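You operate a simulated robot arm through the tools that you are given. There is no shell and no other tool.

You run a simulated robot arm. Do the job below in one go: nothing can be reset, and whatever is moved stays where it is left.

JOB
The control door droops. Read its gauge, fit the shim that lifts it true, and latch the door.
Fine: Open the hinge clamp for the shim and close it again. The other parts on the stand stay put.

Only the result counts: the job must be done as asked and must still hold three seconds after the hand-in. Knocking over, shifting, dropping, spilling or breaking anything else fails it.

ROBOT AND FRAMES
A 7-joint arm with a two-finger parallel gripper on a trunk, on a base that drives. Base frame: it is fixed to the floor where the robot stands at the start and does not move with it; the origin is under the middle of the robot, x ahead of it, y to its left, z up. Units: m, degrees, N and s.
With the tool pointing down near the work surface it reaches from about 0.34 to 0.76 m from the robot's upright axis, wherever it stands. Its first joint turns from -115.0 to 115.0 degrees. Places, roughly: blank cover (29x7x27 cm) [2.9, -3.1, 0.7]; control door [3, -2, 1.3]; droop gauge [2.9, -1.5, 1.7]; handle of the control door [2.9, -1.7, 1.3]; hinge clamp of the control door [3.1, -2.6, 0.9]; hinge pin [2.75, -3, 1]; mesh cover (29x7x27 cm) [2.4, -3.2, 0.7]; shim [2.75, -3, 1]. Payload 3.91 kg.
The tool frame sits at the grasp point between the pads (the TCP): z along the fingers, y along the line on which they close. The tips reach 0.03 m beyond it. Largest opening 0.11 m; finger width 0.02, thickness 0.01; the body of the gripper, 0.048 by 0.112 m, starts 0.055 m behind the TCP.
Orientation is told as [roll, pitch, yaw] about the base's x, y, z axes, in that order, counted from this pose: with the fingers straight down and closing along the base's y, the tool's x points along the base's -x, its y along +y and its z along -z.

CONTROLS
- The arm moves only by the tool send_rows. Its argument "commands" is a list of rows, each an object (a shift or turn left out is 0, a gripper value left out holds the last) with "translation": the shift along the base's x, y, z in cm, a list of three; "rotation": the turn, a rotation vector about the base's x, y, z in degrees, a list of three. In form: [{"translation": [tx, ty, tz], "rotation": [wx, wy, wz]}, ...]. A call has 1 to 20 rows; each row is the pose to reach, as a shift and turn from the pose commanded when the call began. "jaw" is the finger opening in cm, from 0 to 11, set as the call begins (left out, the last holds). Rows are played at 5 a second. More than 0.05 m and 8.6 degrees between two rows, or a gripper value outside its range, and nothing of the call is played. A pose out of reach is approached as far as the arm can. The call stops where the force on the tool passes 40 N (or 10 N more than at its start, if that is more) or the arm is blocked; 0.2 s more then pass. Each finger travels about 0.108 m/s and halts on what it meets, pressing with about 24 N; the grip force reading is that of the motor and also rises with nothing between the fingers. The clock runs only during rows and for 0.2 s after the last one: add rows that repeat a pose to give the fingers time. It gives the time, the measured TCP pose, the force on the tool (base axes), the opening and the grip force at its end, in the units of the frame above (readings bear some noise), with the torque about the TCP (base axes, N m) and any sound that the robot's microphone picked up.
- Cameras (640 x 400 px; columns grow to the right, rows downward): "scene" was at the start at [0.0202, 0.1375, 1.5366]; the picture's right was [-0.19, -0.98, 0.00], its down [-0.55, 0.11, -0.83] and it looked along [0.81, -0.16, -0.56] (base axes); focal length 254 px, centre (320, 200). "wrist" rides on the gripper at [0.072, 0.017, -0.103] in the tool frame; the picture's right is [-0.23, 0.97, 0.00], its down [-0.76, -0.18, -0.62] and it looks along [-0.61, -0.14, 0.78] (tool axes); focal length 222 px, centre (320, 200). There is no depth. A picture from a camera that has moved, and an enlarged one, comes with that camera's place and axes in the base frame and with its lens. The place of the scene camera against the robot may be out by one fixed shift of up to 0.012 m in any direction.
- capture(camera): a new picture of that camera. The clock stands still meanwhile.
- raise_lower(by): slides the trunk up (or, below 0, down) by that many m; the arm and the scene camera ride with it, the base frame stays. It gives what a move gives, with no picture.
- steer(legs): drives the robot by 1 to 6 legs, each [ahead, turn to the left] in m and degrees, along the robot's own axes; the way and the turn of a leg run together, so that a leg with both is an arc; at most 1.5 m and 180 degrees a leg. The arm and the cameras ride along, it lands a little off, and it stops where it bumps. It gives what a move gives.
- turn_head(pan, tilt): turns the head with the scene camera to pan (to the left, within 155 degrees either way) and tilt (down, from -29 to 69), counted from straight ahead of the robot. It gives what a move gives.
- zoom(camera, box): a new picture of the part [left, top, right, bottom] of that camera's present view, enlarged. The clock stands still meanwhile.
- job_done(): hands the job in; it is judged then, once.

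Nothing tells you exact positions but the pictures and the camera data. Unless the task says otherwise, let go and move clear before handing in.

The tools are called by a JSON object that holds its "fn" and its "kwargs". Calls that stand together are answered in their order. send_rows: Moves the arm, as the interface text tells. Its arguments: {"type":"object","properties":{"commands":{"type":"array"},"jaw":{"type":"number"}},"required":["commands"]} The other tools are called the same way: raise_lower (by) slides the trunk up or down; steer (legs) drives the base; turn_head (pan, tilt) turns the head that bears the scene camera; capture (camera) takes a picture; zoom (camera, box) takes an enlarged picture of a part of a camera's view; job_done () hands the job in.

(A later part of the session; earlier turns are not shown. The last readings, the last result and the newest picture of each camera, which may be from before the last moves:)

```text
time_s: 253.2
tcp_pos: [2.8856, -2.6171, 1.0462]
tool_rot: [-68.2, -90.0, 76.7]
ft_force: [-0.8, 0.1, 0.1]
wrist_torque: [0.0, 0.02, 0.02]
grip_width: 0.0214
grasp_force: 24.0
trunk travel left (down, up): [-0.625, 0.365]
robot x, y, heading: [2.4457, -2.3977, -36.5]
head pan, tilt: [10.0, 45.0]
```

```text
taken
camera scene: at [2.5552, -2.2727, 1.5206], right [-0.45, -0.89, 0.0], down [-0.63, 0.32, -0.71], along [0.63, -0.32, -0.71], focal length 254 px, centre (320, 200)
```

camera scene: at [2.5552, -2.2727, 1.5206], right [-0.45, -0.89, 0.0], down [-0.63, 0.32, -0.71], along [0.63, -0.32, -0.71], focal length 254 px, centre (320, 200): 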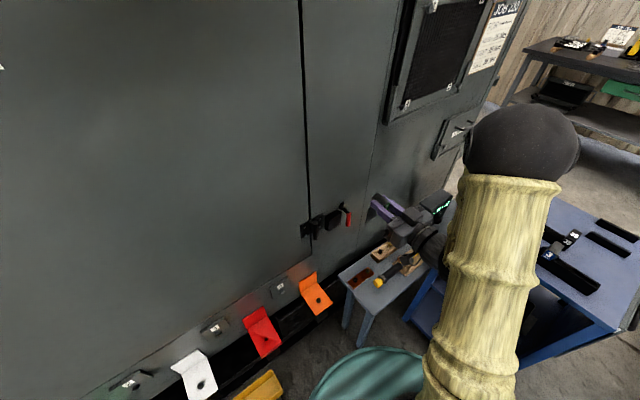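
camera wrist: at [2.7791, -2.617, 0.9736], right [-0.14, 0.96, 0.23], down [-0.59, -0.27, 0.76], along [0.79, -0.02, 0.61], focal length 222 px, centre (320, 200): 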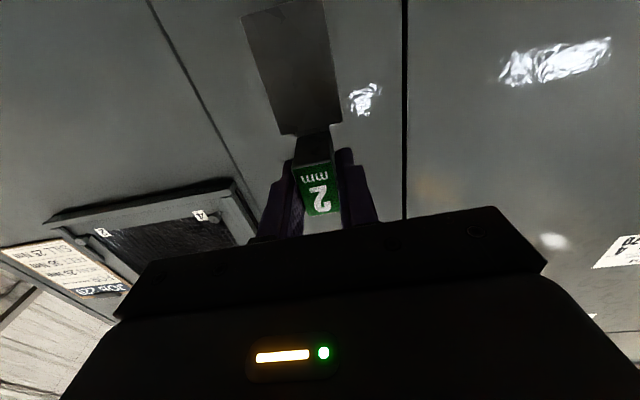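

The shim is now upright and facing the cabinet. I'll bring it over the slot with a few centimetres of clearance and check alignment with the head camera.

{"fn": "send_rows", "kwargs": {"commands": [{"translation": [3, 0.7, 0]}, {"translation": [6, 1.4, 0]}, {"translation": [9, 2.2, 0]}, {"translation": [12, 2.9, -1]}, {"translation": [14.5, 3.5, -3]}, {"translation": [14.5, 3.5, -5]}, {"translation": [14.5, 3.5, -5]}]}}

{"fn": "turn_head", "kwargs": {"pan": 25, "tilt": 35}}

{"fn": "capture", "kwargs": {"camera": "scene"}}

{"fn": "capture", "kwargs": {"camera": "wrist"}}

```text
time_s: 254.8
tcp_pos: [3.0305, -2.5823, 0.9965]
tool_rot: [-16.5, -90.0, 25.0]
ft_force: [-0.4, 0.3, -0.5]
wrist_torque: [0.03, 0.0, -0.03]
grip_width: 0.0213
grasp_force: 24.2
trunk travel left (down, up): [-0.625, 0.365]
robot x, y, heading: [2.4475, -2.3937, -36.5]
head pan, tilt: [10.0, 45.0]
```

```text
time_s: 255.6
tcp_pos: [3.0313, -2.5833, 0.9967]
tool_rot: [3.5, -89.9, 5.1]
ft_force: [-0.1, -0.7, -0.9]
wrist_torque: [0.01, 0.0, -0.03]
grip_width: 0.0214
grasp_force: 24.2
trunk travel left (down, up): [-0.625, 0.365]
robot x, y, heading: [2.4469, -2.3975, -36.6]
head pan, tilt: [25.0, 35.0]
```

```text
taken
camera scene: at [2.569, -2.2539, 1.5353], right [-0.2, -0.98, 0.0], down [-0.56, 0.12, -0.82], along [0.8, -0.17, -0.57], focal length 254 px, centre (320, 200)
```

scene: 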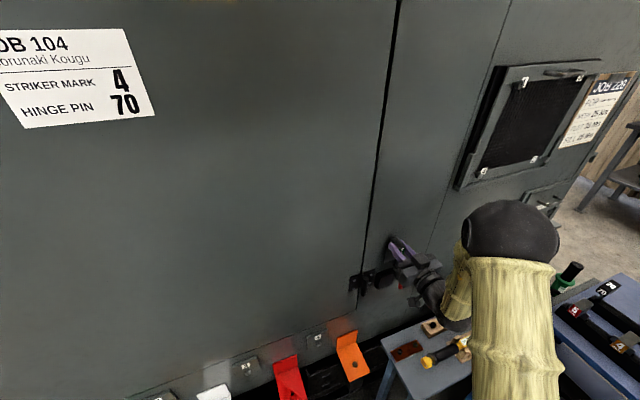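

```text
taken
camera wrist: at [2.9246, -2.581, 0.9235], right [-0.14, 0.96, 0.23], down [-0.59, -0.27, 0.76], along [0.79, -0.02, 0.61], focal length 222 px, centre (320, 200)
```

wrist: 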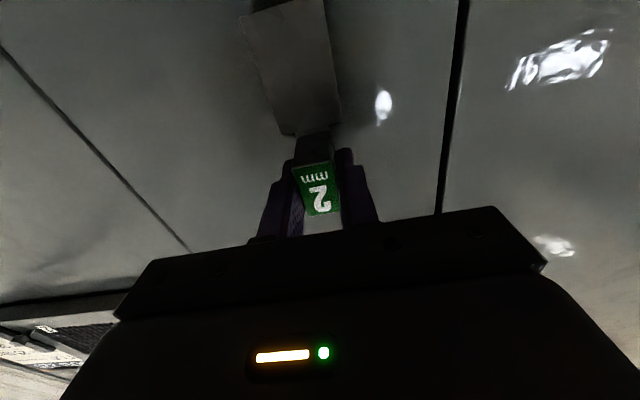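

{"fn": "zoom", "kwargs": {"camera": "scene", "box": [350, 230, 430, 300]}}

{"fn": "zoom", "kwargs": {"camera": "scene", "box": [370, 235, 415, 290]}}

```text
5.71 times, centred on (390, 265) of scene
camera zoom: at [2.569, -2.2539, 1.5353], right [-0.2, -0.98, 0.0], down [-0.56, 0.12, -0.82], along [0.8, -0.17, -0.57], focal length 1452 px, centre (-80, -171)
```

zoom: 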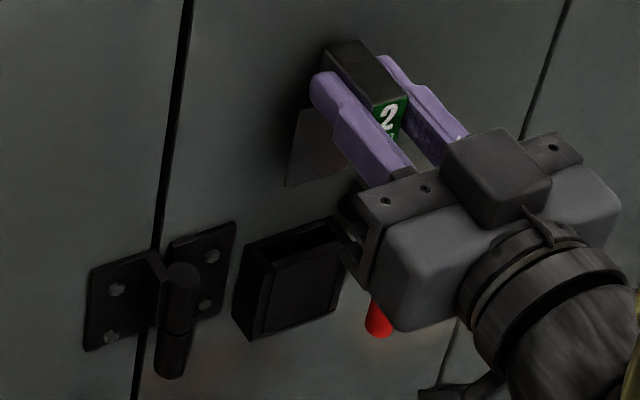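

```text
7.27 times, centred on (392, 262) of scene
camera zoom: at [2.569, -2.2539, 1.5353], right [-0.2, -0.98, 0.0], down [-0.56, 0.12, -0.82], along [0.8, -0.17, -0.57], focal length 1848 px, centre (-207, -254)
```

zoom: 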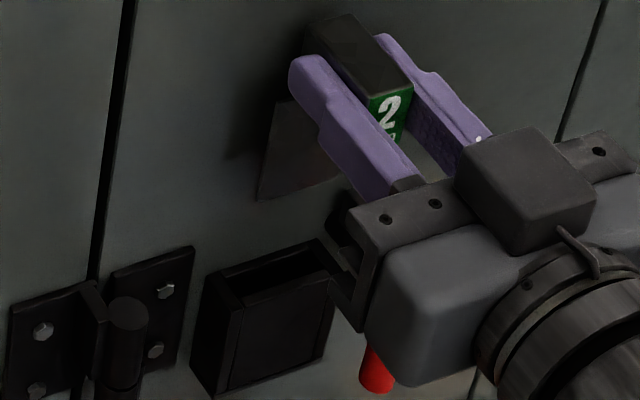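

{"fn": "zoom", "kwargs": {"camera": "scene", "box": [372, 252, 404, 282]}}

```text
13.33 times, centred on (388, 267) of scene
camera zoom: at [2.569, -2.2539, 1.5353], right [-0.2, -0.98, 0.0], down [-0.56, 0.12, -0.82], along [0.8, -0.17, -0.57], focal length 3387 px, centre (-587, -693)
```

zoom: 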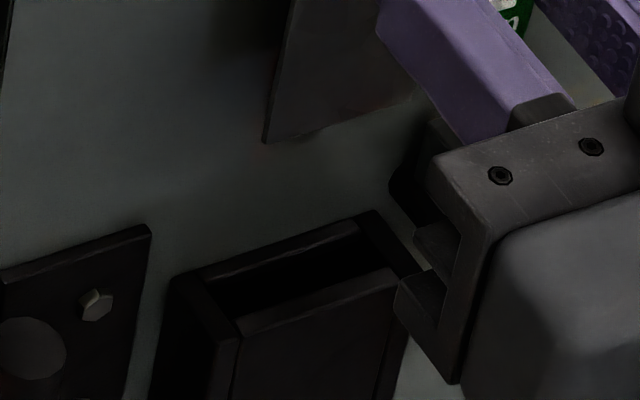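

Head-camera check: slot corners and plate corner agree with my model within about 1.5 mm. I'll lower the shim toward and into the slot, watching forces.

{"fn": "send_rows", "kwargs": {"commands": [{"translation": [0, 0, -2]}, {"translation": [0, 0, -4]}, {"translation": [0, 0, -5]}, {"translation": [0, 0, -5]}]}}

{"fn": "zoom", "kwargs": {"camera": "scene", "box": [372, 252, 404, 282]}}

```text
time_s: 256.6
tcp_pos: [3.0305, -2.5846, 0.947]
tool_rot: [-12.9, -90.0, 21.3]
ft_force: [-0.6, 0.4, -0.2]
wrist_torque: [-0.02, -0.02, -0.02]
grip_width: 0.0215
grasp_force: 23.7
trunk travel left (down, up): [-0.625, 0.365]
robot x, y, heading: [2.4467, -2.3955, -36.7]
head pan, tilt: [25.0, 35.0]
```

```text
13.33 times, centred on (388, 267) of scene
camera zoom: at [2.5691, -2.2539, 1.5354], right [-0.2, -0.98, 0.0], down [-0.56, 0.12, -0.82], along [0.8, -0.16, -0.57], focal length 3387 px, centre (-587, -693)
```

zoom: 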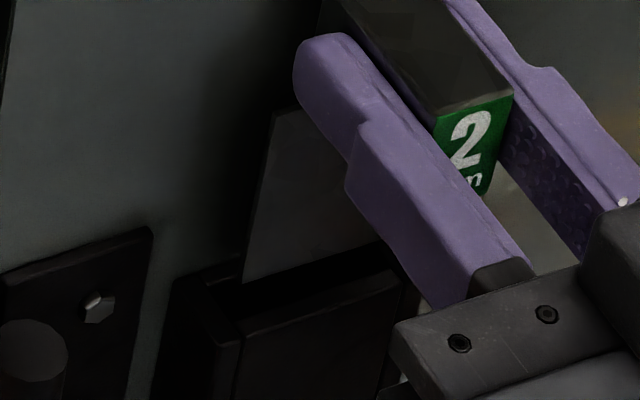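

{"fn": "send_rows", "kwargs": {"commands": [{"translation": [0.14, 0.1, 0]}, {"translation": [0.14, 0.1, -0.7]}, {"translation": [0.14, 0.1, -1.4]}, {"translation": [0.14, 0.1, -2]}, {"translation": [0.14, 0.1, -2]}]}}

{"fn": "zoom", "kwargs": {"camera": "scene", "box": [372, 252, 404, 282]}}

```text
time_s: 257.8
tcp_pos: [3.0327, -2.5834, 0.9261]
tool_rot: [-44.6, -90.0, 53.2]
ft_force: [1.0, 0.1, -0.8]
wrist_torque: [0.0, 0.02, -0.03]
grip_width: 0.0218
grasp_force: 23.7
trunk travel left (down, up): [-0.625, 0.365]
robot x, y, heading: [2.4445, -2.3958, -36.8]
head pan, tilt: [25.0, 35.0]
```

```text
13.33 times, centred on (388, 267) of scene
camera zoom: at [2.5691, -2.2539, 1.5354], right [-0.2, -0.98, 0.0], down [-0.56, 0.12, -0.82], along [0.8, -0.16, -0.57], focal length 3387 px, centre (-587, -693)
```

zoom: 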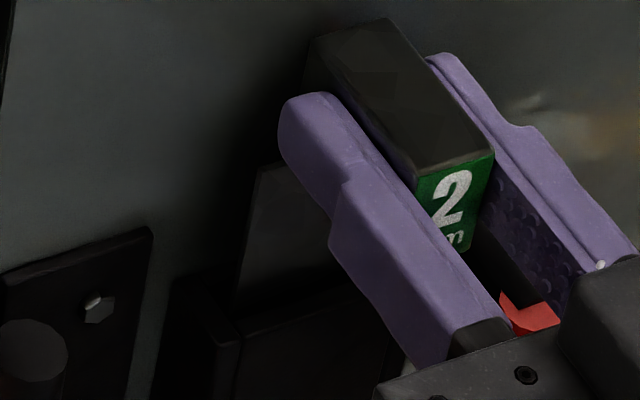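

The plate is entering the slot without force. Continuing down.

{"fn": "send_rows", "kwargs": {"commands": [{"translation": [0, 0, -0.8]}, {"translation": [0, 0, -1.6]}, {"translation": [0, 0, -2.4]}, {"translation": [0, 0, -2.4]}]}}

{"fn": "send_rows", "kwargs": {"commands": [{"translation": [0, 0, -0.6]}, {"translation": [0, 0, -1.2]}, {"translation": [0, 0, -1.2]}]}}

{"fn": "zoom", "kwargs": {"camera": "scene", "box": [370, 248, 406, 284]}}

```text
time_s: 258.8
tcp_pos: [3.0314, -2.5831, 0.9026]
tool_rot: [-14.3, -90.1, 22.8]
ft_force: [-0.6, 1.0, -0.9]
wrist_torque: [-0.04, 0.02, -0.01]
grip_width: 0.0213
grasp_force: 23.5
trunk travel left (down, up): [-0.625, 0.365]
robot x, y, heading: [2.4474, -2.398, -36.4]
head pan, tilt: [25.0, 35.0]
```

```text
time_s: 259.6
tcp_pos: [3.0315, -2.5834, 0.8905]
tool_rot: [-11.6, -90.0, 20.0]
ft_force: [-0.5, 0.3, 0.0]
wrist_torque: [0.0, 0.03, -0.02]
grip_width: 0.0216
grasp_force: 23.8
trunk travel left (down, up): [-0.625, 0.365]
robot x, y, heading: [2.4443, -2.3942, -36.4]
head pan, tilt: [25.0, 35.0]
```

```text
11.11 times, centred on (388, 266) of scene
camera zoom: at [2.5691, -2.2539, 1.5354], right [-0.2, -0.98, 0.0], down [-0.56, 0.12, -0.82], along [0.8, -0.16, -0.57], focal length 2823 px, centre (-436, -533)
```

zoom: 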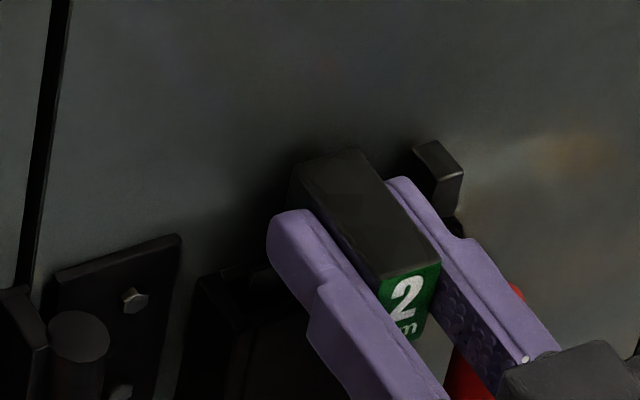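

{"fn": "send_rows", "kwargs": {"commands": [{"translation": [0, 0, -0.4]}, {"translation": [0, 0, -0.8]}, {"translation": [0, 0, -0.8]}]}}

{"fn": "send_rows", "kwargs": {"commands": [{"translation": [0, 0, -0.2]}, {"translation": [0, 0, -0.4]}, {"translation": [0, 0, -0.4]}]}}

{"fn": "zoom", "kwargs": {"camera": "scene", "box": [370, 248, 406, 284]}}

```text
time_s: 260.4
tcp_pos: [3.0322, -2.5819, 0.8823]
tool_rot: [-1.3, -90.0, 9.8]
ft_force: [-0.6, 0.1, -0.8]
wrist_torque: [0.0, 0.04, -0.03]
grip_width: 0.0215
grasp_force: 24.0
trunk travel left (down, up): [-0.625, 0.365]
robot x, y, heading: [2.4448, -2.3952, -36.4]
head pan, tilt: [25.0, 35.0]
```

```text
time_s: 261.2
tcp_pos: [3.0311, -2.583, 0.8789]
tool_rot: [4.0, -90.0, 4.5]
ft_force: [-0.3, -0.6, -0.1]
wrist_torque: [0.03, -0.01, -0.02]
grip_width: 0.0214
grasp_force: 24.1
trunk travel left (down, up): [-0.625, 0.365]
robot x, y, heading: [2.4461, -2.395, -36.6]
head pan, tilt: [25.0, 35.0]
```

```text
11.11 times, centred on (388, 266) of scene
camera zoom: at [2.5691, -2.2539, 1.5354], right [-0.2, -0.98, 0.0], down [-0.56, 0.12, -0.82], along [0.8, -0.16, -0.57], focal length 2823 px, centre (-436, -533)
```

zoom: 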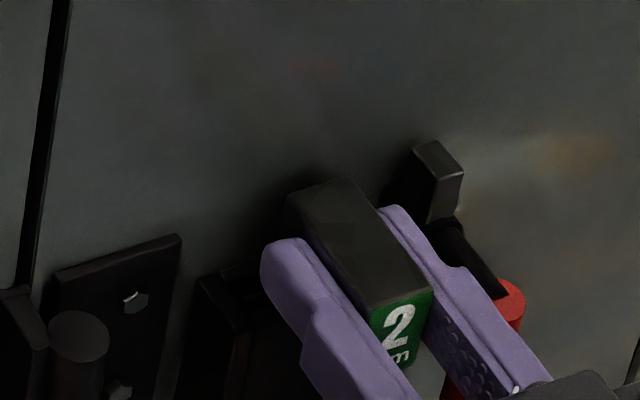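

{"fn": "send_rows", "kwargs": {"commands": [{"translation": [0, 0, -0.2]}, {"translation": [0, 0, -0.3]}, {"translation": [0, 0, -0.3]}]}}

{"fn": "send_rows", "kwargs": {"commands": [{"translation": [0, 0, -0.2]}, {"translation": [0, 0, -0.3]}, {"translation": [0, 0, -0.3]}]}}

```text
time_s: 262.0
tcp_pos: [3.0308, -2.5829, 0.8783]
tool_rot: [-160.8, -89.7, 169.3]
ft_force: [-0.8, -0.3, 14.6]
wrist_torque: [0.12, -0.46, 0.03]
grip_width: 0.0212
grasp_force: 24.4
trunk travel left (down, up): [-0.625, 0.365]
robot x, y, heading: [2.4423, -2.3953, -36.8]
head pan, tilt: [25.0, 35.0]
```

```text
time_s: 262.8
tcp_pos: [3.0301, -2.5832, 0.8736]
tool_rot: [-150.8, -90.0, 159.3]
ft_force: [-4.5, 0.7, 15.6]
wrist_torque: [0.08, -0.18, 0.02]
grip_width: 0.0217
grasp_force: 23.8
trunk travel left (down, up): [-0.625, 0.365]
robot x, y, heading: [2.4452, -2.3983, -36.6]
head pan, tilt: [25.0, 35.0]
```

The shim has bottomed in the pocket (≈15 N upward at the plate). I'll open the fingers just a few millimetres, free of the pocket walls.

{"fn": "send_rows", "kwargs": {"commands": [{"translation": [0, 0, 0.1]}, {"translation": [0, 0, 0.1]}, {"translation": [0, 0, 0.1]}, {"translation": [0, 0, 0.1]}], "jaw": 2.8}}

{"fn": "zoom", "kwargs": {"camera": "scene", "box": [370, 248, 406, 284]}}

{"fn": "zoom", "kwargs": {"camera": "wrist", "box": [220, 60, 420, 240]}}

```text
time_s: 263.8
tcp_pos: [3.0322, -2.5827, 0.8733]
tool_rot: [5.8, -90.0, 2.7]
ft_force: [0.5, 0.0, 0.0]
wrist_torque: [0.01, 0.01, 0.03]
grip_width: 0.0281
grasp_force: 0.2
trunk travel left (down, up): [-0.625, 0.365]
robot x, y, heading: [2.4468, -2.395, -36.8]
head pan, tilt: [25.0, 35.0]
```

```text
11.11 times, centred on (388, 266) of scene
camera zoom: at [2.569, -2.2538, 1.5354], right [-0.2, -0.98, 0.0], down [-0.56, 0.12, -0.82], along [0.8, -0.16, -0.57], focal length 2823 px, centre (-436, -533)
```

zoom: 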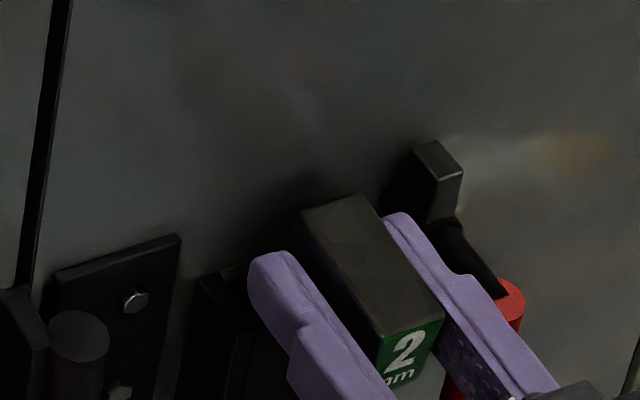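

```text
2.22 times, centred on (320, 150) of wrist
camera zoom: at [2.9256, -2.5815, 0.8006], right [-0.14, 0.96, 0.23], down [-0.59, -0.27, 0.76], along [0.79, -0.02, 0.61], focal length 494 px, centre (320, 311)
```

zoom: 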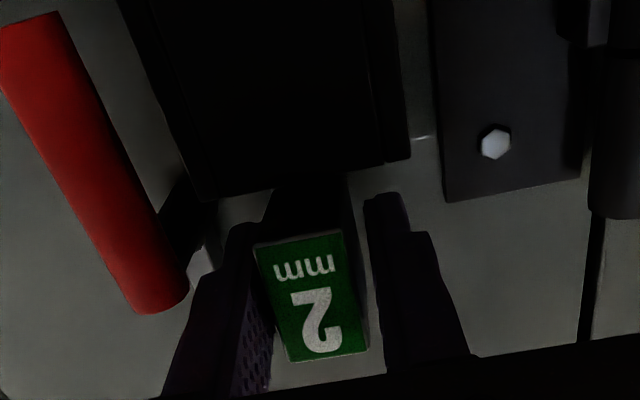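

Released: the shim stays in place. I'll shift 1 mm to the right to free the right finger from the block, then withdraw straight out.

{"fn": "send_rows", "kwargs": {"commands": [{"translation": [0.02, -0.12, 0]}, {"translation": [-0.5, -0.2, 0]}, {"translation": [-1, -0.27, 0]}, {"translation": [-1.5, -0.34, 0]}]}}

{"fn": "zoom", "kwargs": {"camera": "wrist", "box": [220, 60, 420, 240]}}

{"fn": "send_rows", "kwargs": {"commands": [{"translation": [-1.5, -0.22, 0]}, {"translation": [-3.5, -0.52, 0]}, {"translation": [-6, -0.9, 0]}, {"translation": [-9, -1.3, 0]}, {"translation": [-12, -1.8, 0]}]}}

{"fn": "zoom", "kwargs": {"camera": "scene", "box": [360, 240, 420, 290]}}

```text
time_s: 264.8
tcp_pos: [3.0161, -2.5868, 0.8738]
tool_rot: [10.8, -90.0, -2.4]
ft_force: [-0.3, 0.0, 1.2]
wrist_torque: [0.0, 0.02, 0.0]
grip_width: 0.0282
grasp_force: 0.0
trunk travel left (down, up): [-0.625, 0.365]
robot x, y, heading: [2.4464, -2.3957, -36.4]
head pan, tilt: [25.0, 35.0]
```

```text
2.22 times, centred on (320, 150) of wrist
camera zoom: at [2.9106, -2.5848, 0.8006], right [-0.14, 0.96, 0.23], down [-0.59, -0.27, 0.76], along [0.8, -0.02, 0.61], focal length 494 px, centre (320, 311)
```

zoom: 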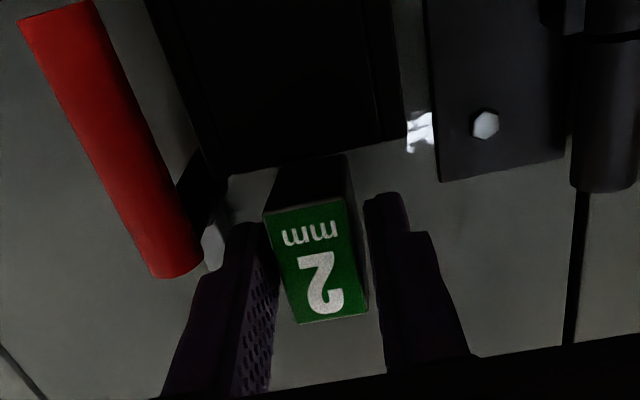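

```text
time_s: 266.0
tcp_pos: [2.9336, -2.6221, 0.8897]
tool_rot: [33.2, -89.6, -24.7]
ft_force: [0.7, -0.6, 0.5]
wrist_torque: [-0.02, 0.0, 0.01]
grip_width: 0.0282
grasp_force: 0.1
out of reach, approached as far as the arm can: row 4, 5
trunk travel left (down, up): [-0.625, 0.365]
robot x, y, heading: [2.4482, -2.3964, -36.5]
head pan, tilt: [25.0, 35.0]
```

```text
8.00 times, centred on (390, 265) of scene
camera zoom: at [2.5685, -2.2543, 1.5355], right [-0.2, -0.98, 0.0], down [-0.56, 0.12, -0.82], along [0.8, -0.16, -0.57], focal length 2032 px, centre (-240, -320)
```

zoom: 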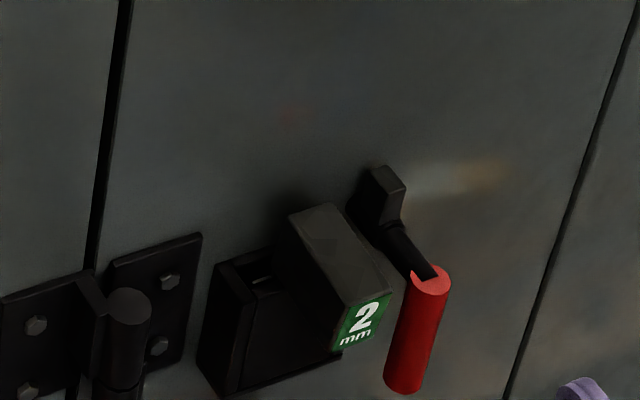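

The 2 mm shim is seated in the pocket with its label outward. Now I close the fingers and go to the lever: first a small move to re-establish the commanded pose.

{"fn": "send_rows", "kwargs": {"commands": [{"translation": [1.5, -0.2, -1.5]}, {"translation": [3, -0.4, -3]}, {"translation": [3, -0.4, -3]}], "jaw": 0}}

{"fn": "zoom", "kwargs": {"camera": "scene", "box": [360, 240, 430, 300]}}

{"fn": "capture", "kwargs": {"camera": "wrist"}}

```text
time_s: 266.8
tcp_pos: [2.9674, -2.6257, 0.8591]
tool_rot: [10.6, -90.0, -2.1]
ft_force: [-0.6, 0.1, -0.3]
wrist_torque: [0.04, 0.0, 0.03]
grip_width: 0.0
grasp_force: 24.1
trunk travel left (down, up): [-0.625, 0.365]
robot x, y, heading: [2.4469, -2.396, -36.7]
head pan, tilt: [25.0, 35.0]
```

```text
6.67 times, centred on (395, 270) of scene
camera zoom: at [2.569, -2.2539, 1.5354], right [-0.2, -0.98, 0.0], down [-0.56, 0.12, -0.82], along [0.8, -0.16, -0.57], focal length 1694 px, centre (-180, -267)
```

zoom: 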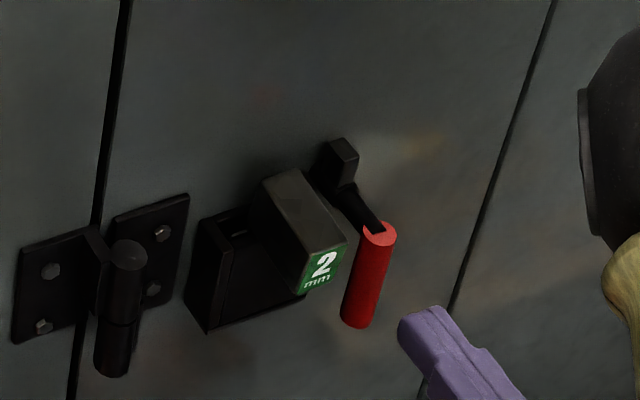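

```text
taken
camera wrist: at [2.8599, -2.6238, 0.7871], right [-0.14, 0.96, 0.23], down [-0.59, -0.27, 0.76], along [0.79, -0.02, 0.61], focal length 222 px, centre (320, 200)
```

wrist: 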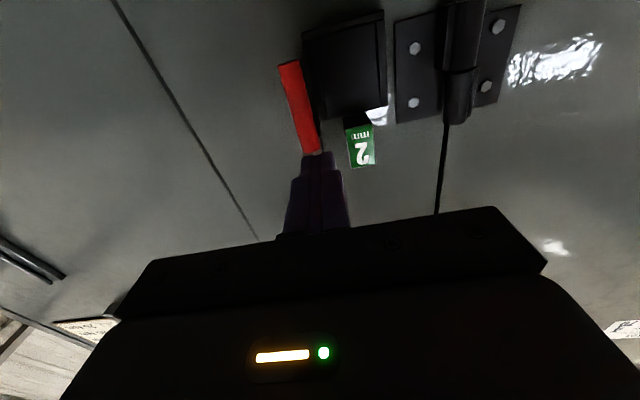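

{"fn": "send_rows", "kwargs": {"commands": [{"translation": [-0.2, 1.0, -2]}, {"translation": [-0.24, 1.59, -4.4]}, {"translation": [-0.24, 1.59, -4.4]}]}}

{"fn": "send_rows", "kwargs": {"commands": [{"translation": [2, 0.3, 0]}, {"translation": [4, 0.6, 0]}, {"translation": [5.54, 0.82, 0]}, {"translation": [5.54, 0.82, 0]}]}}

{"fn": "zoom", "kwargs": {"camera": "scene", "box": [360, 240, 430, 300]}}

{"fn": "capture", "kwargs": {"camera": "wrist"}}

```text
time_s: 267.6
tcp_pos: [2.9645, -2.608, 0.8139]
tool_rot: [-7.0, -89.9, 15.5]
ft_force: [0.1, -0.6, -1.0]
wrist_torque: [0.04, 0.01, -0.02]
grip_width: 0.0
grasp_force: 23.8
trunk travel left (down, up): [-0.625, 0.365]
robot x, y, heading: [2.4498, -2.3949, -36.7]
head pan, tilt: [25.0, 35.0]
```

```text
time_s: 268.6
tcp_pos: [3.0204, -2.6002, 0.8148]
tool_rot: [-12.3, -90.0, 20.7]
ft_force: [0.2, -0.2, -0.4]
wrist_torque: [0.05, -0.02, -0.01]
grip_width: 0.0
grasp_force: 23.8
trunk travel left (down, up): [-0.625, 0.365]
robot x, y, heading: [2.4501, -2.3949, -36.4]
head pan, tilt: [25.0, 35.0]
```

```text
6.67 times, centred on (395, 270) of scene
camera zoom: at [2.569, -2.2539, 1.5354], right [-0.2, -0.98, 0.0], down [-0.56, 0.12, -0.82], along [0.8, -0.16, -0.57], focal length 1694 px, centre (-180, -267)
```

zoom: 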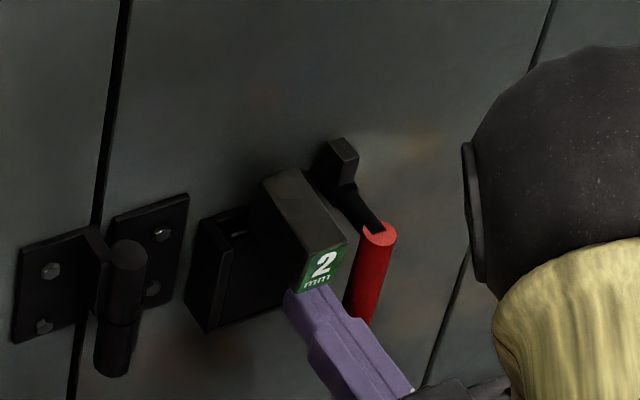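

```text
taken
camera wrist: at [2.9146, -2.5998, 0.742], right [-0.14, 0.96, 0.23], down [-0.59, -0.27, 0.76], along [0.79, -0.02, 0.61], focal length 222 px, centre (320, 200)
```

wrist: 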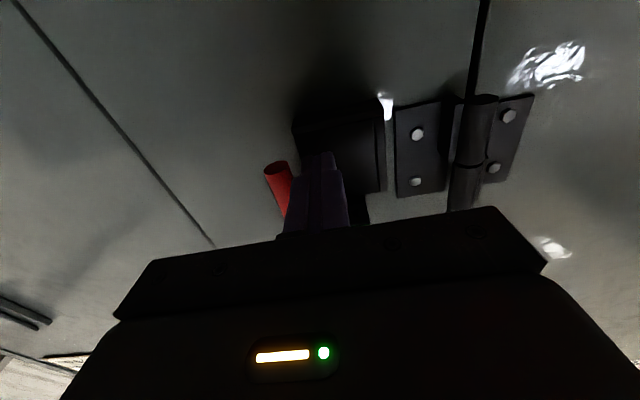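

The closed fingers are beside the grip's inner side with no contact. I'll now push the grip right and up along its arc toward the closed position.

{"fn": "send_rows", "kwargs": {"commands": [{"translation": [0.12, -0.8, -0.1]}, {"translation": [0.24, -1.65, -0.19]}, {"translation": [0.35, -2.3, -0.16]}, {"translation": [0.45, -3.03, -0.12]}, {"translation": [0.64, -4.33, 0.3]}]}}

{"fn": "zoom", "kwargs": {"camera": "scene", "box": [360, 240, 430, 300]}}

```text
time_s: 269.8
tcp_pos: [3.0262, -2.6453, 0.8177]
tool_rot: [-0.1, -89.9, 8.6]
ft_force: [0.1, -0.3, -0.1]
wrist_torque: [0.01, -0.01, 0.01]
grip_width: 0.0
grasp_force: 24.0
trunk travel left (down, up): [-0.625, 0.365]
robot x, y, heading: [2.4475, -2.3962, -36.8]
head pan, tilt: [25.0, 35.0]
```

```text
6.67 times, centred on (395, 270) of scene
camera zoom: at [2.569, -2.2542, 1.5354], right [-0.2, -0.98, 0.0], down [-0.56, 0.12, -0.82], along [0.8, -0.16, -0.57], focal length 1694 px, centre (-180, -267)
```

zoom: 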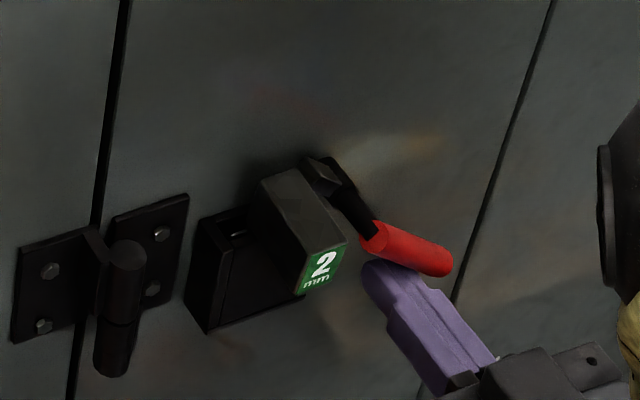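

It follows nicely. I'll continue to the closed position and feel for the stop.

{"fn": "send_rows", "kwargs": {"commands": [{"translation": [0.17, -1.15, 0.76]}, {"translation": [0.31, -2.07, 1.79]}, {"translation": [0.36, -2.4, 2.4]}, {"translation": [0.4, -2.69, 3.02]}]}}

{"fn": "zoom", "kwargs": {"camera": "scene", "box": [360, 240, 430, 300]}}

```text
time_s: 270.8
tcp_pos: [3.0301, -2.67, 0.8457]
tool_rot: [24.1, -89.4, -15.6]
ft_force: [-2.1, 4.9, -16.1]
wrist_torque: [-0.1, 0.23, 0.19]
grip_width: 0.0
grasp_force: 23.6
trunk travel left (down, up): [-0.625, 0.365]
robot x, y, heading: [2.45, -2.3932, -36.4]
head pan, tilt: [25.0, 35.0]
```

```text
6.67 times, centred on (395, 270) of scene
camera zoom: at [2.5704, -2.254, 1.5349], right [-0.2, -0.98, 0.0], down [-0.56, 0.12, -0.82], along [0.8, -0.16, -0.57], focal length 1694 px, centre (-180, -267)
```

zoom: 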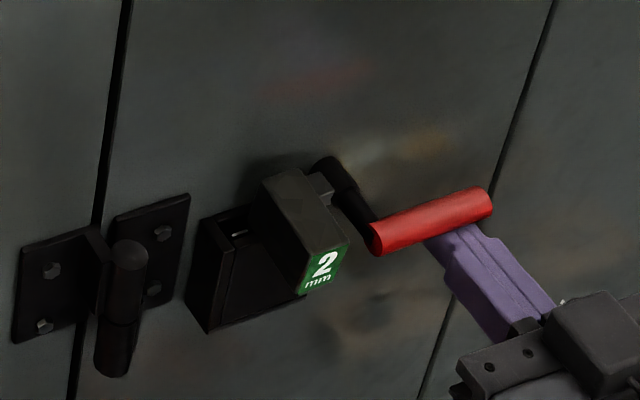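

The grip is horizontal with 16 N resistance – near its stop. I'll nudge a little further to make sure it is fully closed.

{"fn": "send_rows", "kwargs": {"commands": [{"translation": [0.01, -0.05, 0.2]}, {"translation": [0.01, -0.05, 0.35]}, {"translation": [0.01, -0.05, 0.35]}]}}

{"fn": "zoom", "kwargs": {"camera": "scene", "box": [360, 240, 430, 300]}}

```text
time_s: 271.4
tcp_pos: [3.0288, -2.6714, 0.8464]
tool_rot: [17.6, -88.9, -9.1]
ft_force: [1.2, 0.5, -9.9]
wrist_torque: [-0.07, 0.18, -0.01]
grip_width: 0.0
grasp_force: 24.0
trunk travel left (down, up): [-0.625, 0.365]
robot x, y, heading: [2.4496, -2.395, -36.7]
head pan, tilt: [25.0, 35.0]
stopped in row 3: the force on the tool passed its limit at 42 N (the readings are from after the stop); the commanded pose is now the measured one
```

```text
6.67 times, centred on (395, 270) of scene
camera zoom: at [2.5704, -2.2544, 1.5357], right [-0.2, -0.98, 0.0], down [-0.56, 0.12, -0.82], along [0.8, -0.16, -0.57], focal length 1694 px, centre (-180, -267)
```

zoom: 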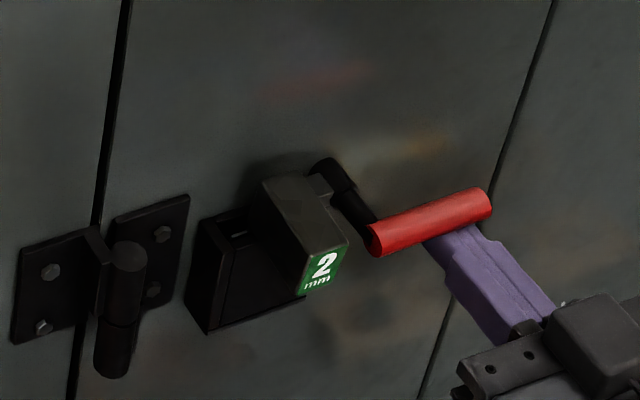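

The lever reached its hard stop: closed. I'll drop the fingers slightly, back straight out, and check the result.

{"fn": "send_rows", "kwargs": {"commands": [{"translation": [0, 0, -0.8]}, {"translation": [0, 0, -1.5]}, {"translation": [-2.5, -0.4, -1.5]}, {"translation": [-5.5, -0.8, -1.5]}, {"translation": [-8.5, -1.2, -1]}]}}

{"fn": "zoom", "kwargs": {"camera": "scene", "box": [360, 240, 430, 300]}}

{"fn": "turn_head", "kwargs": {"pan": 80, "tilt": 0}}

{"fn": "capture", "kwargs": {"camera": "scene"}}

```text
time_s: 272.6
tcp_pos: [2.9424, -2.6849, 0.8385]
tool_rot: [17.6, -89.2, -8.9]
ft_force: [-0.5, -0.7, 1.0]
wrist_torque: [-0.01, -0.02, 0.01]
grip_width: 0.0001
grasp_force: 24.0
trunk travel left (down, up): [-0.625, 0.365]
robot x, y, heading: [2.445, -2.3936, -36.8]
head pan, tilt: [25.0, 35.0]
```

```text
6.67 times, centred on (395, 270) of scene
camera zoom: at [2.5689, -2.2537, 1.5354], right [-0.2, -0.98, 0.0], down [-0.56, 0.12, -0.82], along [0.8, -0.16, -0.57], focal length 1694 px, centre (-180, -267)
```

zoom: 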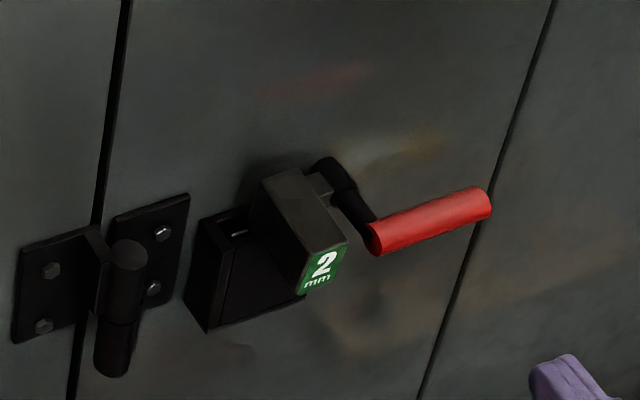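

```text
time_s: 273.9
tcp_pos: [2.9441, -2.6839, 0.8392]
tool_rot: [17.8, -89.2, -9.2]
ft_force: [0.2, 1.0, -0.1]
wrist_torque: [0.01, 0.01, -0.01]
grip_width: 0.0
grasp_force: 24.5
trunk travel left (down, up): [-0.625, 0.365]
robot x, y, heading: [2.4471, -2.3977, -36.6]
head pan, tilt: [80.0, 0.0]
```

```text
taken
camera scene: at [2.548, -2.1743, 1.5915], right [0.69, -0.73, 0.0], down [0.0, 0.0, -1.0], along [0.73, 0.69, 0.0], focal length 254 px, centre (320, 200)
```

scene: 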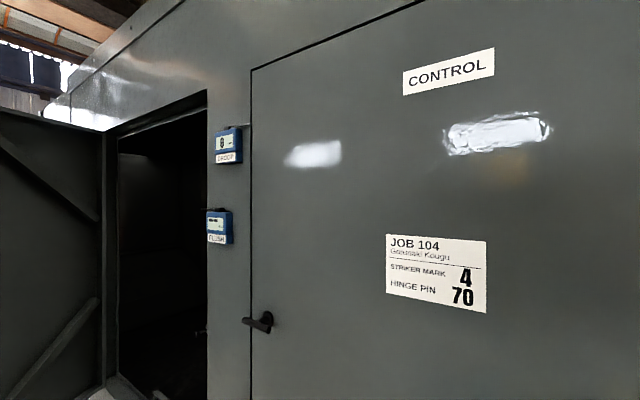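

The clamp stays closed on the shim. Let me read the gauge now.

{"fn": "zoom", "kwargs": {"camera": "scene", "box": [195, 115, 265, 255]}}

{"fn": "zoom", "kwargs": {"camera": "scene", "box": [225, 285, 305, 355]}}

```text
2.86 times, centred on (230, 185) of scene
camera zoom: at [2.548, -2.1743, 1.5915], right [0.69, -0.73, 0.0], down [0.0, 0.0, -1.0], along [0.73, 0.69, 0.0], focal length 726 px, centre (577, 243)
```

zoom: 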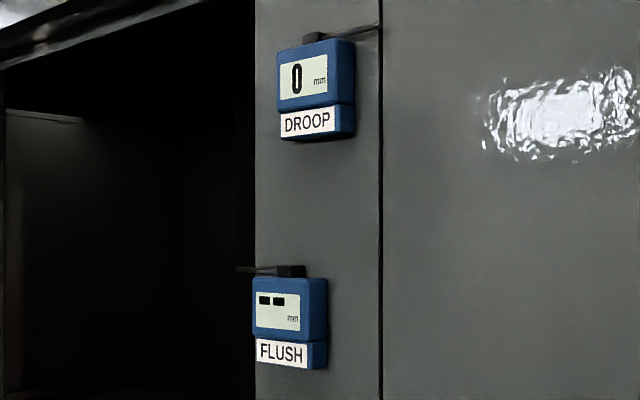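

```text
5.71 times, centred on (265, 320) of scene
camera zoom: at [2.548, -2.1743, 1.5915], right [0.69, -0.73, 0.0], down [0.0, 0.0, -1.0], along [0.73, 0.69, 0.0], focal length 1452 px, centre (634, -486)
```

zoom: 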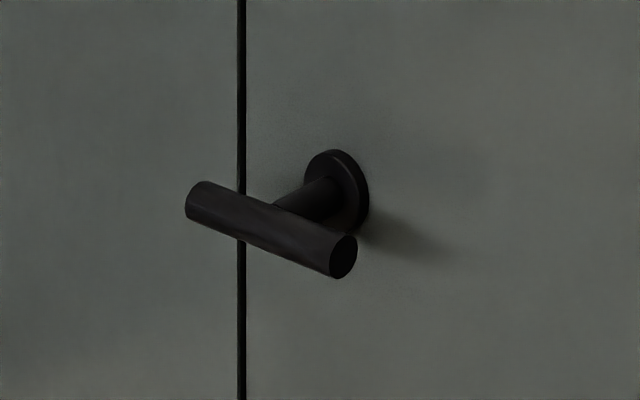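

The DROOP gauge now reads 0 mm – the door hangs true. Next is latching: I'll fold the arm up and drive around to stand in front of the handle at about (2.88,-1.67,1.31).

{"fn": "send_rows", "kwargs": {"commands": [{"translation": [-2, 0, 2], "rotation": [-1.1, 7.5, 0]}, {"translation": [-4, 0.5, 5], "rotation": [-2.2, 15, 0]}, {"translation": [-6, 1, 9], "rotation": [-3.3, 22.4, 0]}, {"translation": [-8, 1.5, 13], "rotation": [-4.4, 29.9, 0]}, {"translation": [-10, 2, 17], "rotation": [-5.5, 37.3, 0]}, {"translation": [-12, 2.5, 21], "rotation": [-6.6, 44.8, 0]}, {"translation": [-14, 3, 25], "rotation": [-7.7, 52.2, 0]}, {"translation": [-16, 3.5, 29], "rotation": [-8.8, 59.7, 0]}, {"translation": [-17, 4, 33], "rotation": [-9.9, 67.1, 0]}, {"translation": [-18, 4.5, 37], "rotation": [-11, 74.6, 0]}, {"translation": [-18, 5, 41], "rotation": [-12.1, 82], "_": 0}, {"translation": [-18, 5, 43], "rotation": [-13, 88, 0]}]}}

{"fn": "turn_head", "kwargs": {"pan": -10, "tilt": 40}}

{"fn": "capture", "kwargs": {"camera": "scene"}}

```text
refused: a row must be an object with the names that the interface gives
```

```text
time_s: 275.5
tcp_pos: [2.9438, -2.6837, 0.8383]
tool_rot: [18.0, -89.2, -9.4]
ft_force: [0.3, -0.5, -0.6]
wrist_torque: [0.0, 0.02, 0.0]
grip_width: 0.0001
grasp_force: 23.3
trunk travel left (down, up): [-0.625, 0.365]
robot x, y, heading: [2.4462, -2.3963, -36.5]
head pan, tilt: [-10.0, 40.0]
```

```text
taken
camera scene: at [2.541, -2.2978, 1.5279], right [-0.73, -0.69, 0.0], down [-0.44, 0.47, -0.77], along [0.53, -0.56, -0.64], focal length 254 px, centre (320, 200)
```

scene: 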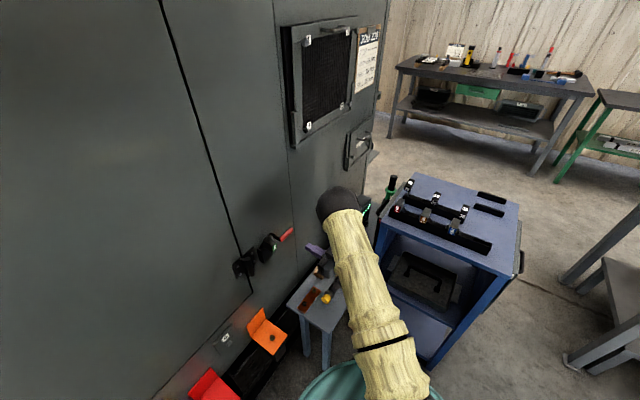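

{"fn": "send_rows", "kwargs": {"commands": [{"translation": [-2, 0, 2], "rotation": [-1.1, 7.5, 0]}, {"translation": [-4, 0.5, 5], "rotation": [-2.2, 15, 0]}, {"translation": [-6, 1, 9], "rotation": [-3.3, 22.4, 0]}, {"translation": [-8, 1.5, 13], "rotation": [-4.4, 29.9, 0]}, {"translation": [-10, 2, 17], "rotation": [-5.5, 37.3, 0]}, {"translation": [-12, 2.5, 21], "rotation": [-6.6, 44.8, 0]}, {"translation": [-14, 3, 25], "rotation": [-7.7, 52.2, 0]}, {"translation": [-16, 3.5, 29], "rotation": [-8.8, 59.7, 0]}, {"translation": [-17, 4, 33], "rotation": [-9.9, 67.1, 0]}, {"translation": [-18, 4.5, 37], "rotation": [-11, 74.6, 0]}, {"translation": [-18, 5, 41], "rotation": [-12.1, 82, 0]}, {"translation": [-18, 5, 43], "rotation": [-13, 88, 0]}]}}

{"fn": "capture", "kwargs": {"camera": "scene"}}

```text
time_s: 278.1
tcp_pos: [2.7648, -2.6332, 1.2673]
tool_rot: [0.1, -0.2, 8.0]
ft_force: [0.2, 0.7, -0.3]
wrist_torque: [0.01, -0.01, -0.04]
grip_width: 0.0
grasp_force: 23.7
trunk travel left (down, up): [-0.625, 0.365]
robot x, y, heading: [2.4451, -2.3932, -36.5]
head pan, tilt: [-10.0, 40.0]
```

```text
taken
camera scene: at [2.5414, -2.2978, 1.5278], right [-0.73, -0.69, 0.0], down [-0.44, 0.47, -0.77], along [0.53, -0.56, -0.64], focal length 254 px, centre (320, 200)
```

scene: 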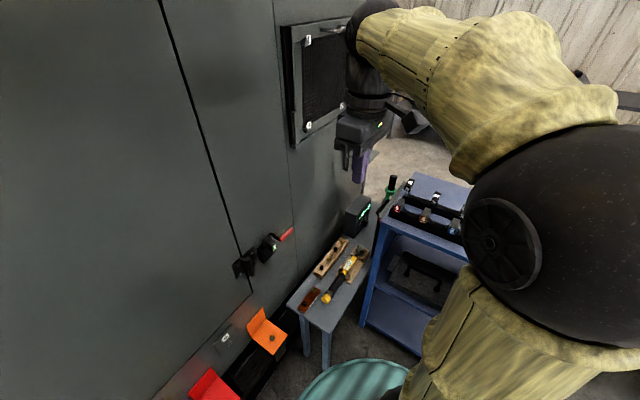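

The arm is compactly folded and high. I'll back up, turn, reverse along the cabinet, and turn to face the door.

{"fn": "steer", "kwargs": {"legs": [[-0.2, 0], [0, -61], [-0.38, 0]]}}

{"fn": "turn_head", "kwargs": {"pan": 100, "tilt": 20}}

{"fn": "capture", "kwargs": {"camera": "scene"}}

```text
time_s: 286.1
tcp_pos: [2.2788, -2.2905, 1.2671]
tool_rot: [0.2, -0.4, -52.8]
ft_force: [0.1, -0.4, -0.2]
wrist_torque: [-0.03, 0.01, 0.0]
grip_width: 0.0
grasp_force: 23.9
trunk travel left (down, up): [-0.625, 0.365]
robot x, y, heading: [2.3343, -1.8986, -97.3]
head pan, tilt: [-10.0, 40.0]
```

```text
time_s: 288.0
tcp_pos: [2.2793, -2.2911, 1.2687]
tool_rot: [0.2, -0.3, -52.8]
ft_force: [0.4, 0.3, 0.1]
wrist_torque: [-0.02, -0.01, -0.02]
grip_width: 0.0002
grasp_force: 23.9
trunk travel left (down, up): [-0.625, 0.365]
robot x, y, heading: [2.3324, -1.8988, -97.3]
head pan, tilt: [100.0, 20.0]
```

```text
taken
camera scene: at [2.5778, -1.853, 1.5593], right [0.04, -1.0, 0.0], down [-0.34, -0.01, -0.94], along [0.94, 0.04, -0.34], focal length 254 px, centre (320, 200)
```

scene: 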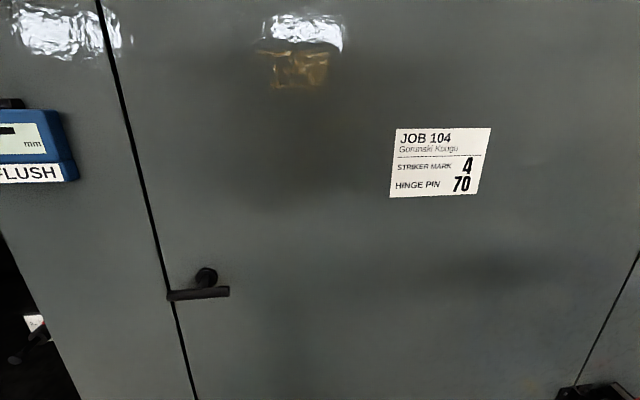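

Now turn left to face the cabinet.

{"fn": "steer", "kwargs": {"legs": [[0, 97]]}}

{"fn": "turn_head", "kwargs": {"pan": 25, "tilt": 25}}

{"fn": "capture", "kwargs": {"camera": "scene"}}

{"fn": "capture", "kwargs": {"camera": "wrist"}}

```text
time_s: 294.5
tcp_pos: [2.7284, -1.8862, 1.2674]
tool_rot: [0.2, -0.4, 46.6]
ft_force: [0.5, 0.7, -0.1]
wrist_torque: [-0.01, 0.02, 0.02]
grip_width: 0.0
grasp_force: 24.1
trunk travel left (down, up): [-0.625, 0.365]
robot x, y, heading: [2.3336, -1.8983, 2.0]
head pan, tilt: [100.0, 20.0]
```

```text
time_s: 296.0
tcp_pos: [2.7291, -1.8864, 1.267]
tool_rot: [0.1, -0.3, 46.6]
ft_force: [-0.7, 0.9, 0.2]
wrist_torque: [0.0, 0.01, 0.02]
grip_width: 0.0
grasp_force: 23.9
trunk travel left (down, up): [-0.625, 0.365]
robot x, y, heading: [2.3317, -1.8992, 2.0]
head pan, tilt: [25.0, 25.0]
```

```text
taken
camera scene: at [2.3428, -1.7037, 1.5512], right [0.45, -0.89, 0.0], down [-0.38, -0.19, -0.91], along [0.81, 0.41, -0.42], focal length 254 px, centre (320, 200)
```

scene: 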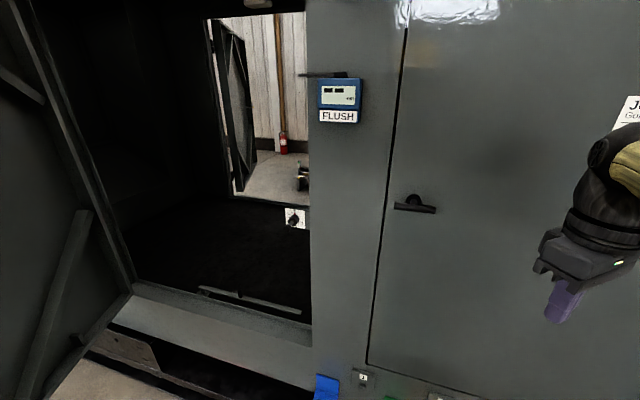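

```text
taken
camera wrist: at [2.6656, -1.9276, 1.37], right [-0.55, 0.83, 0.0], down [0.65, 0.43, 0.63], along [0.52, 0.35, -0.78], focal length 222 px, centre (320, 200)
```

wrist: 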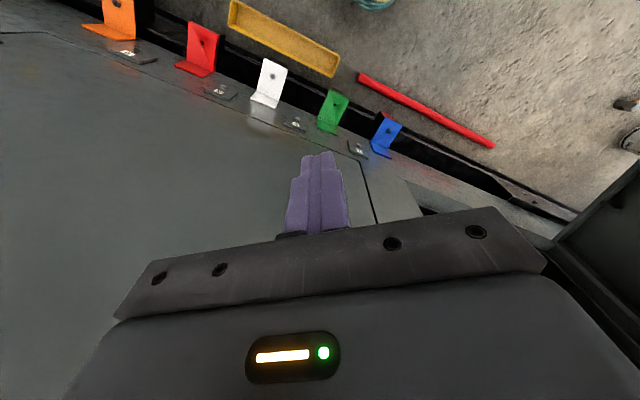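

I'm facing the door now; the handle bar centre is about (2.887,-1.658,1.303). Let me zoom on the handle and gauges.

{"fn": "zoom", "kwargs": {"camera": "scene", "box": [380, 180, 450, 230]}}

{"fn": "turn_head", "kwargs": {"pan": 25, "tilt": 5}}

{"fn": "capture", "kwargs": {"camera": "scene"}}

```text
8.00 times, centred on (415, 205) of scene
camera zoom: at [2.3428, -1.7037, 1.5512], right [0.45, -0.89, 0.0], down [-0.38, -0.19, -0.91], along [0.81, 0.41, -0.42], focal length 2032 px, centre (-440, 160)
```

zoom: 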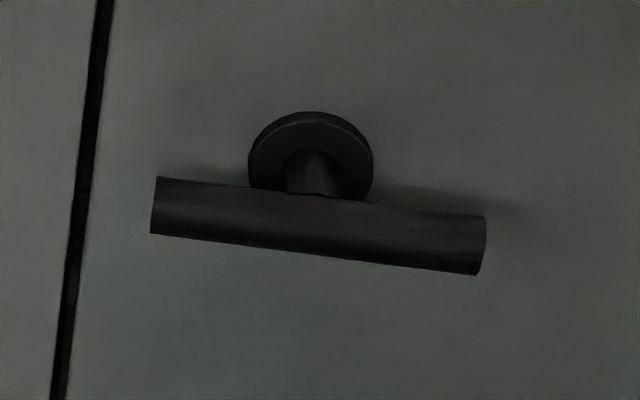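

```text
time_s: 296.8
tcp_pos: [2.7294, -1.8864, 1.2668]
tool_rot: [0.2, -0.3, 46.6]
ft_force: [-0.6, 1.4, -0.4]
wrist_torque: [-0.01, 0.01, -0.01]
grip_width: 0.0
grasp_force: 23.5
trunk travel left (down, up): [-0.625, 0.365]
robot x, y, heading: [2.3339, -1.9009, 1.8]
head pan, tilt: [25.0, 5.0]
```

```text
taken
camera scene: at [2.3426, -1.7039, 1.5835], right [0.45, -0.89, 0.0], down [-0.08, -0.04, -1.0], along [0.89, 0.45, -0.09], focal length 254 px, centre (320, 200)
```

scene: 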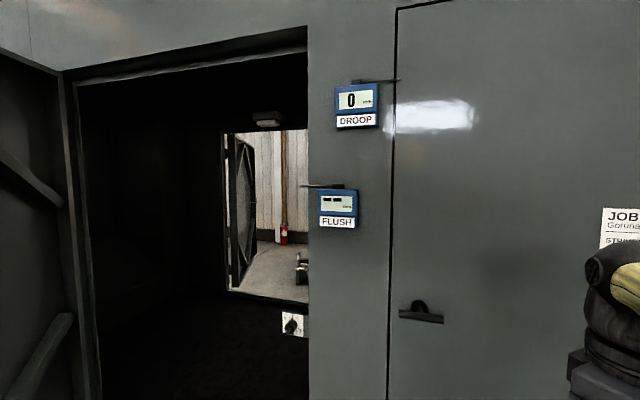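

The bar spans from (2.881,-1.619) to (2.894,-1.704) at z≈1.296. I'll bring the closed fingers in horizontally above its right end and test turning it clockwise.

{"fn": "send_rows", "kwargs": {"commands": [{"translation": [-0.6, 2.7, 1.5], "rotation": [0, 0, -7.7]}, {"translation": [-1.2, 5.4, 3], "rotation": [0, 0, -15.4]}, {"translation": [-1.8, 8.1, 4.5], "rotation": [0, 0, -23.1]}, {"translation": [-2.4, 10.8, 6], "rotation": [0, 0, -30.8]}, {"translation": [-2.9, 13.6, 7.3], "rotation": [0, 0, -38.2]}, {"translation": [-2.9, 13.6, 7.3], "rotation": [0, 0, -38.2]}], "jaw": 0}}

{"fn": "send_rows", "kwargs": {"commands": [{"translation": [0.7, 0.3, 0], "rotation": [1.17, -7.91, 0]}, {"translation": [1.4, 0.7, 0], "rotation": [2.34, -15.82, 0]}, {"translation": [2.1, 1.0, 0], "rotation": [3.5, -23.74, 0]}, {"translation": [2.9, 1.3, 0], "rotation": [4.67, -31.65, 0]}, {"translation": [3.6, 1.7, 0], "rotation": [5.84, -39.56, 0]}, {"translation": [4.4, 2.0, 0], "rotation": [7.01, -47.47, 0]}, {"translation": [5.1, 2.4, 0], "rotation": [8.18, -55.38, 0]}, {"translation": [5.8, 2.8, 0], "rotation": [9.34, -63.3, 0]}, {"translation": [6.6, 3.2, 0], "rotation": [10.51, -71.21, 0]}, {"translation": [7.3, 3.5, 0], "rotation": [11.68, -79.12, 0]}, {"translation": [8.0, 3.7, 0], "rotation": [12.4, -84.0, 0]}, {"translation": [8.0, 3.7, 0], "rotation": [12.4, -84.0, 0]}]}}

{"fn": "capture", "kwargs": {"camera": "wrist"}}

{"fn": "turn_head", "kwargs": {"pan": 25, "tilt": 25}}

{"fn": "capture", "kwargs": {"camera": "scene"}}

```text
time_s: 298.2
tcp_pos: [2.6999, -1.7507, 1.3405]
tool_rot: [0.2, -0.3, 8.4]
ft_force: [-0.2, 0.5, -0.4]
wrist_torque: [-0.01, 0.0, -0.03]
grip_width: 0.0001
grasp_force: 24.1
trunk travel left (down, up): [-0.625, 0.365]
robot x, y, heading: [2.3323, -1.8957, 1.8]
head pan, tilt: [25.0, 5.0]
```

```text
time_s: 300.8
tcp_pos: [2.781, -1.712, 1.3385]
tool_rot: [-0.4, -85.2, 9.0]
ft_force: [-0.3, 0.2, -0.6]
wrist_torque: [-0.03, -0.02, -0.01]
grip_width: 0.0002
grasp_force: 24.3
trunk travel left (down, up): [-0.625, 0.365]
robot x, y, heading: [2.3338, -1.8953, 1.9]
head pan, tilt: [25.0, 5.0]
```

```text
taken
camera wrist: at [2.6681, -1.7124, 1.2755], right [-0.13, 0.97, 0.23], down [-0.52, -0.26, 0.81], along [0.84, -0.02, 0.54], focal length 222 px, centre (320, 200)
```

wrist: 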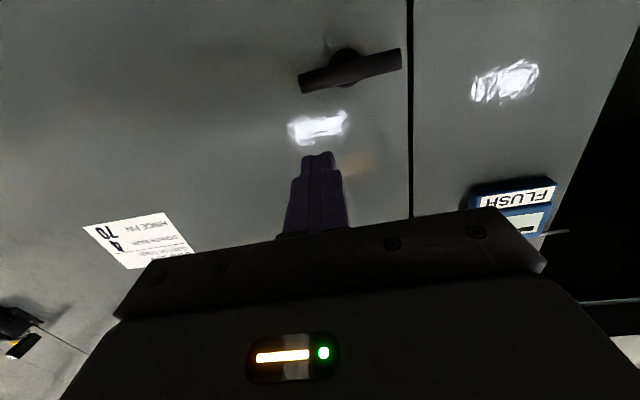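

```text
time_s: 301.6
tcp_pos: [2.7794, -1.7125, 1.339]
tool_rot: [-0.4, -85.1, 8.9]
ft_force: [0.9, 0.5, -0.1]
wrist_torque: [-0.01, 0.0, 0.01]
grip_width: 0.0001
grasp_force: 24.0
trunk travel left (down, up): [-0.625, 0.365]
robot x, y, heading: [2.3312, -1.8963, 2.0]
head pan, tilt: [25.0, 25.0]
```

```text
taken
camera scene: at [2.3428, -1.7038, 1.5512], right [0.45, -0.89, 0.0], down [-0.38, -0.19, -0.91], along [0.81, 0.41, -0.42], focal length 254 px, centre (320, 200)
```

scene: 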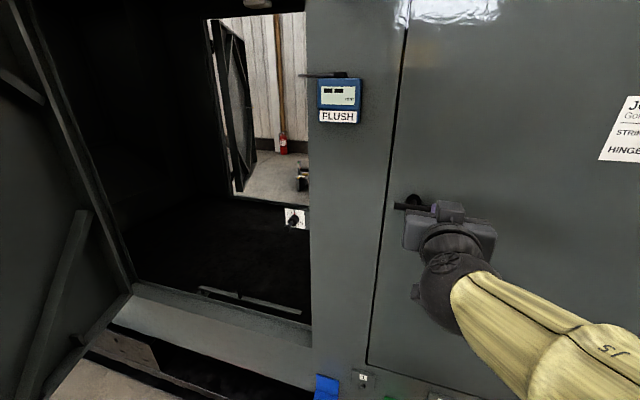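

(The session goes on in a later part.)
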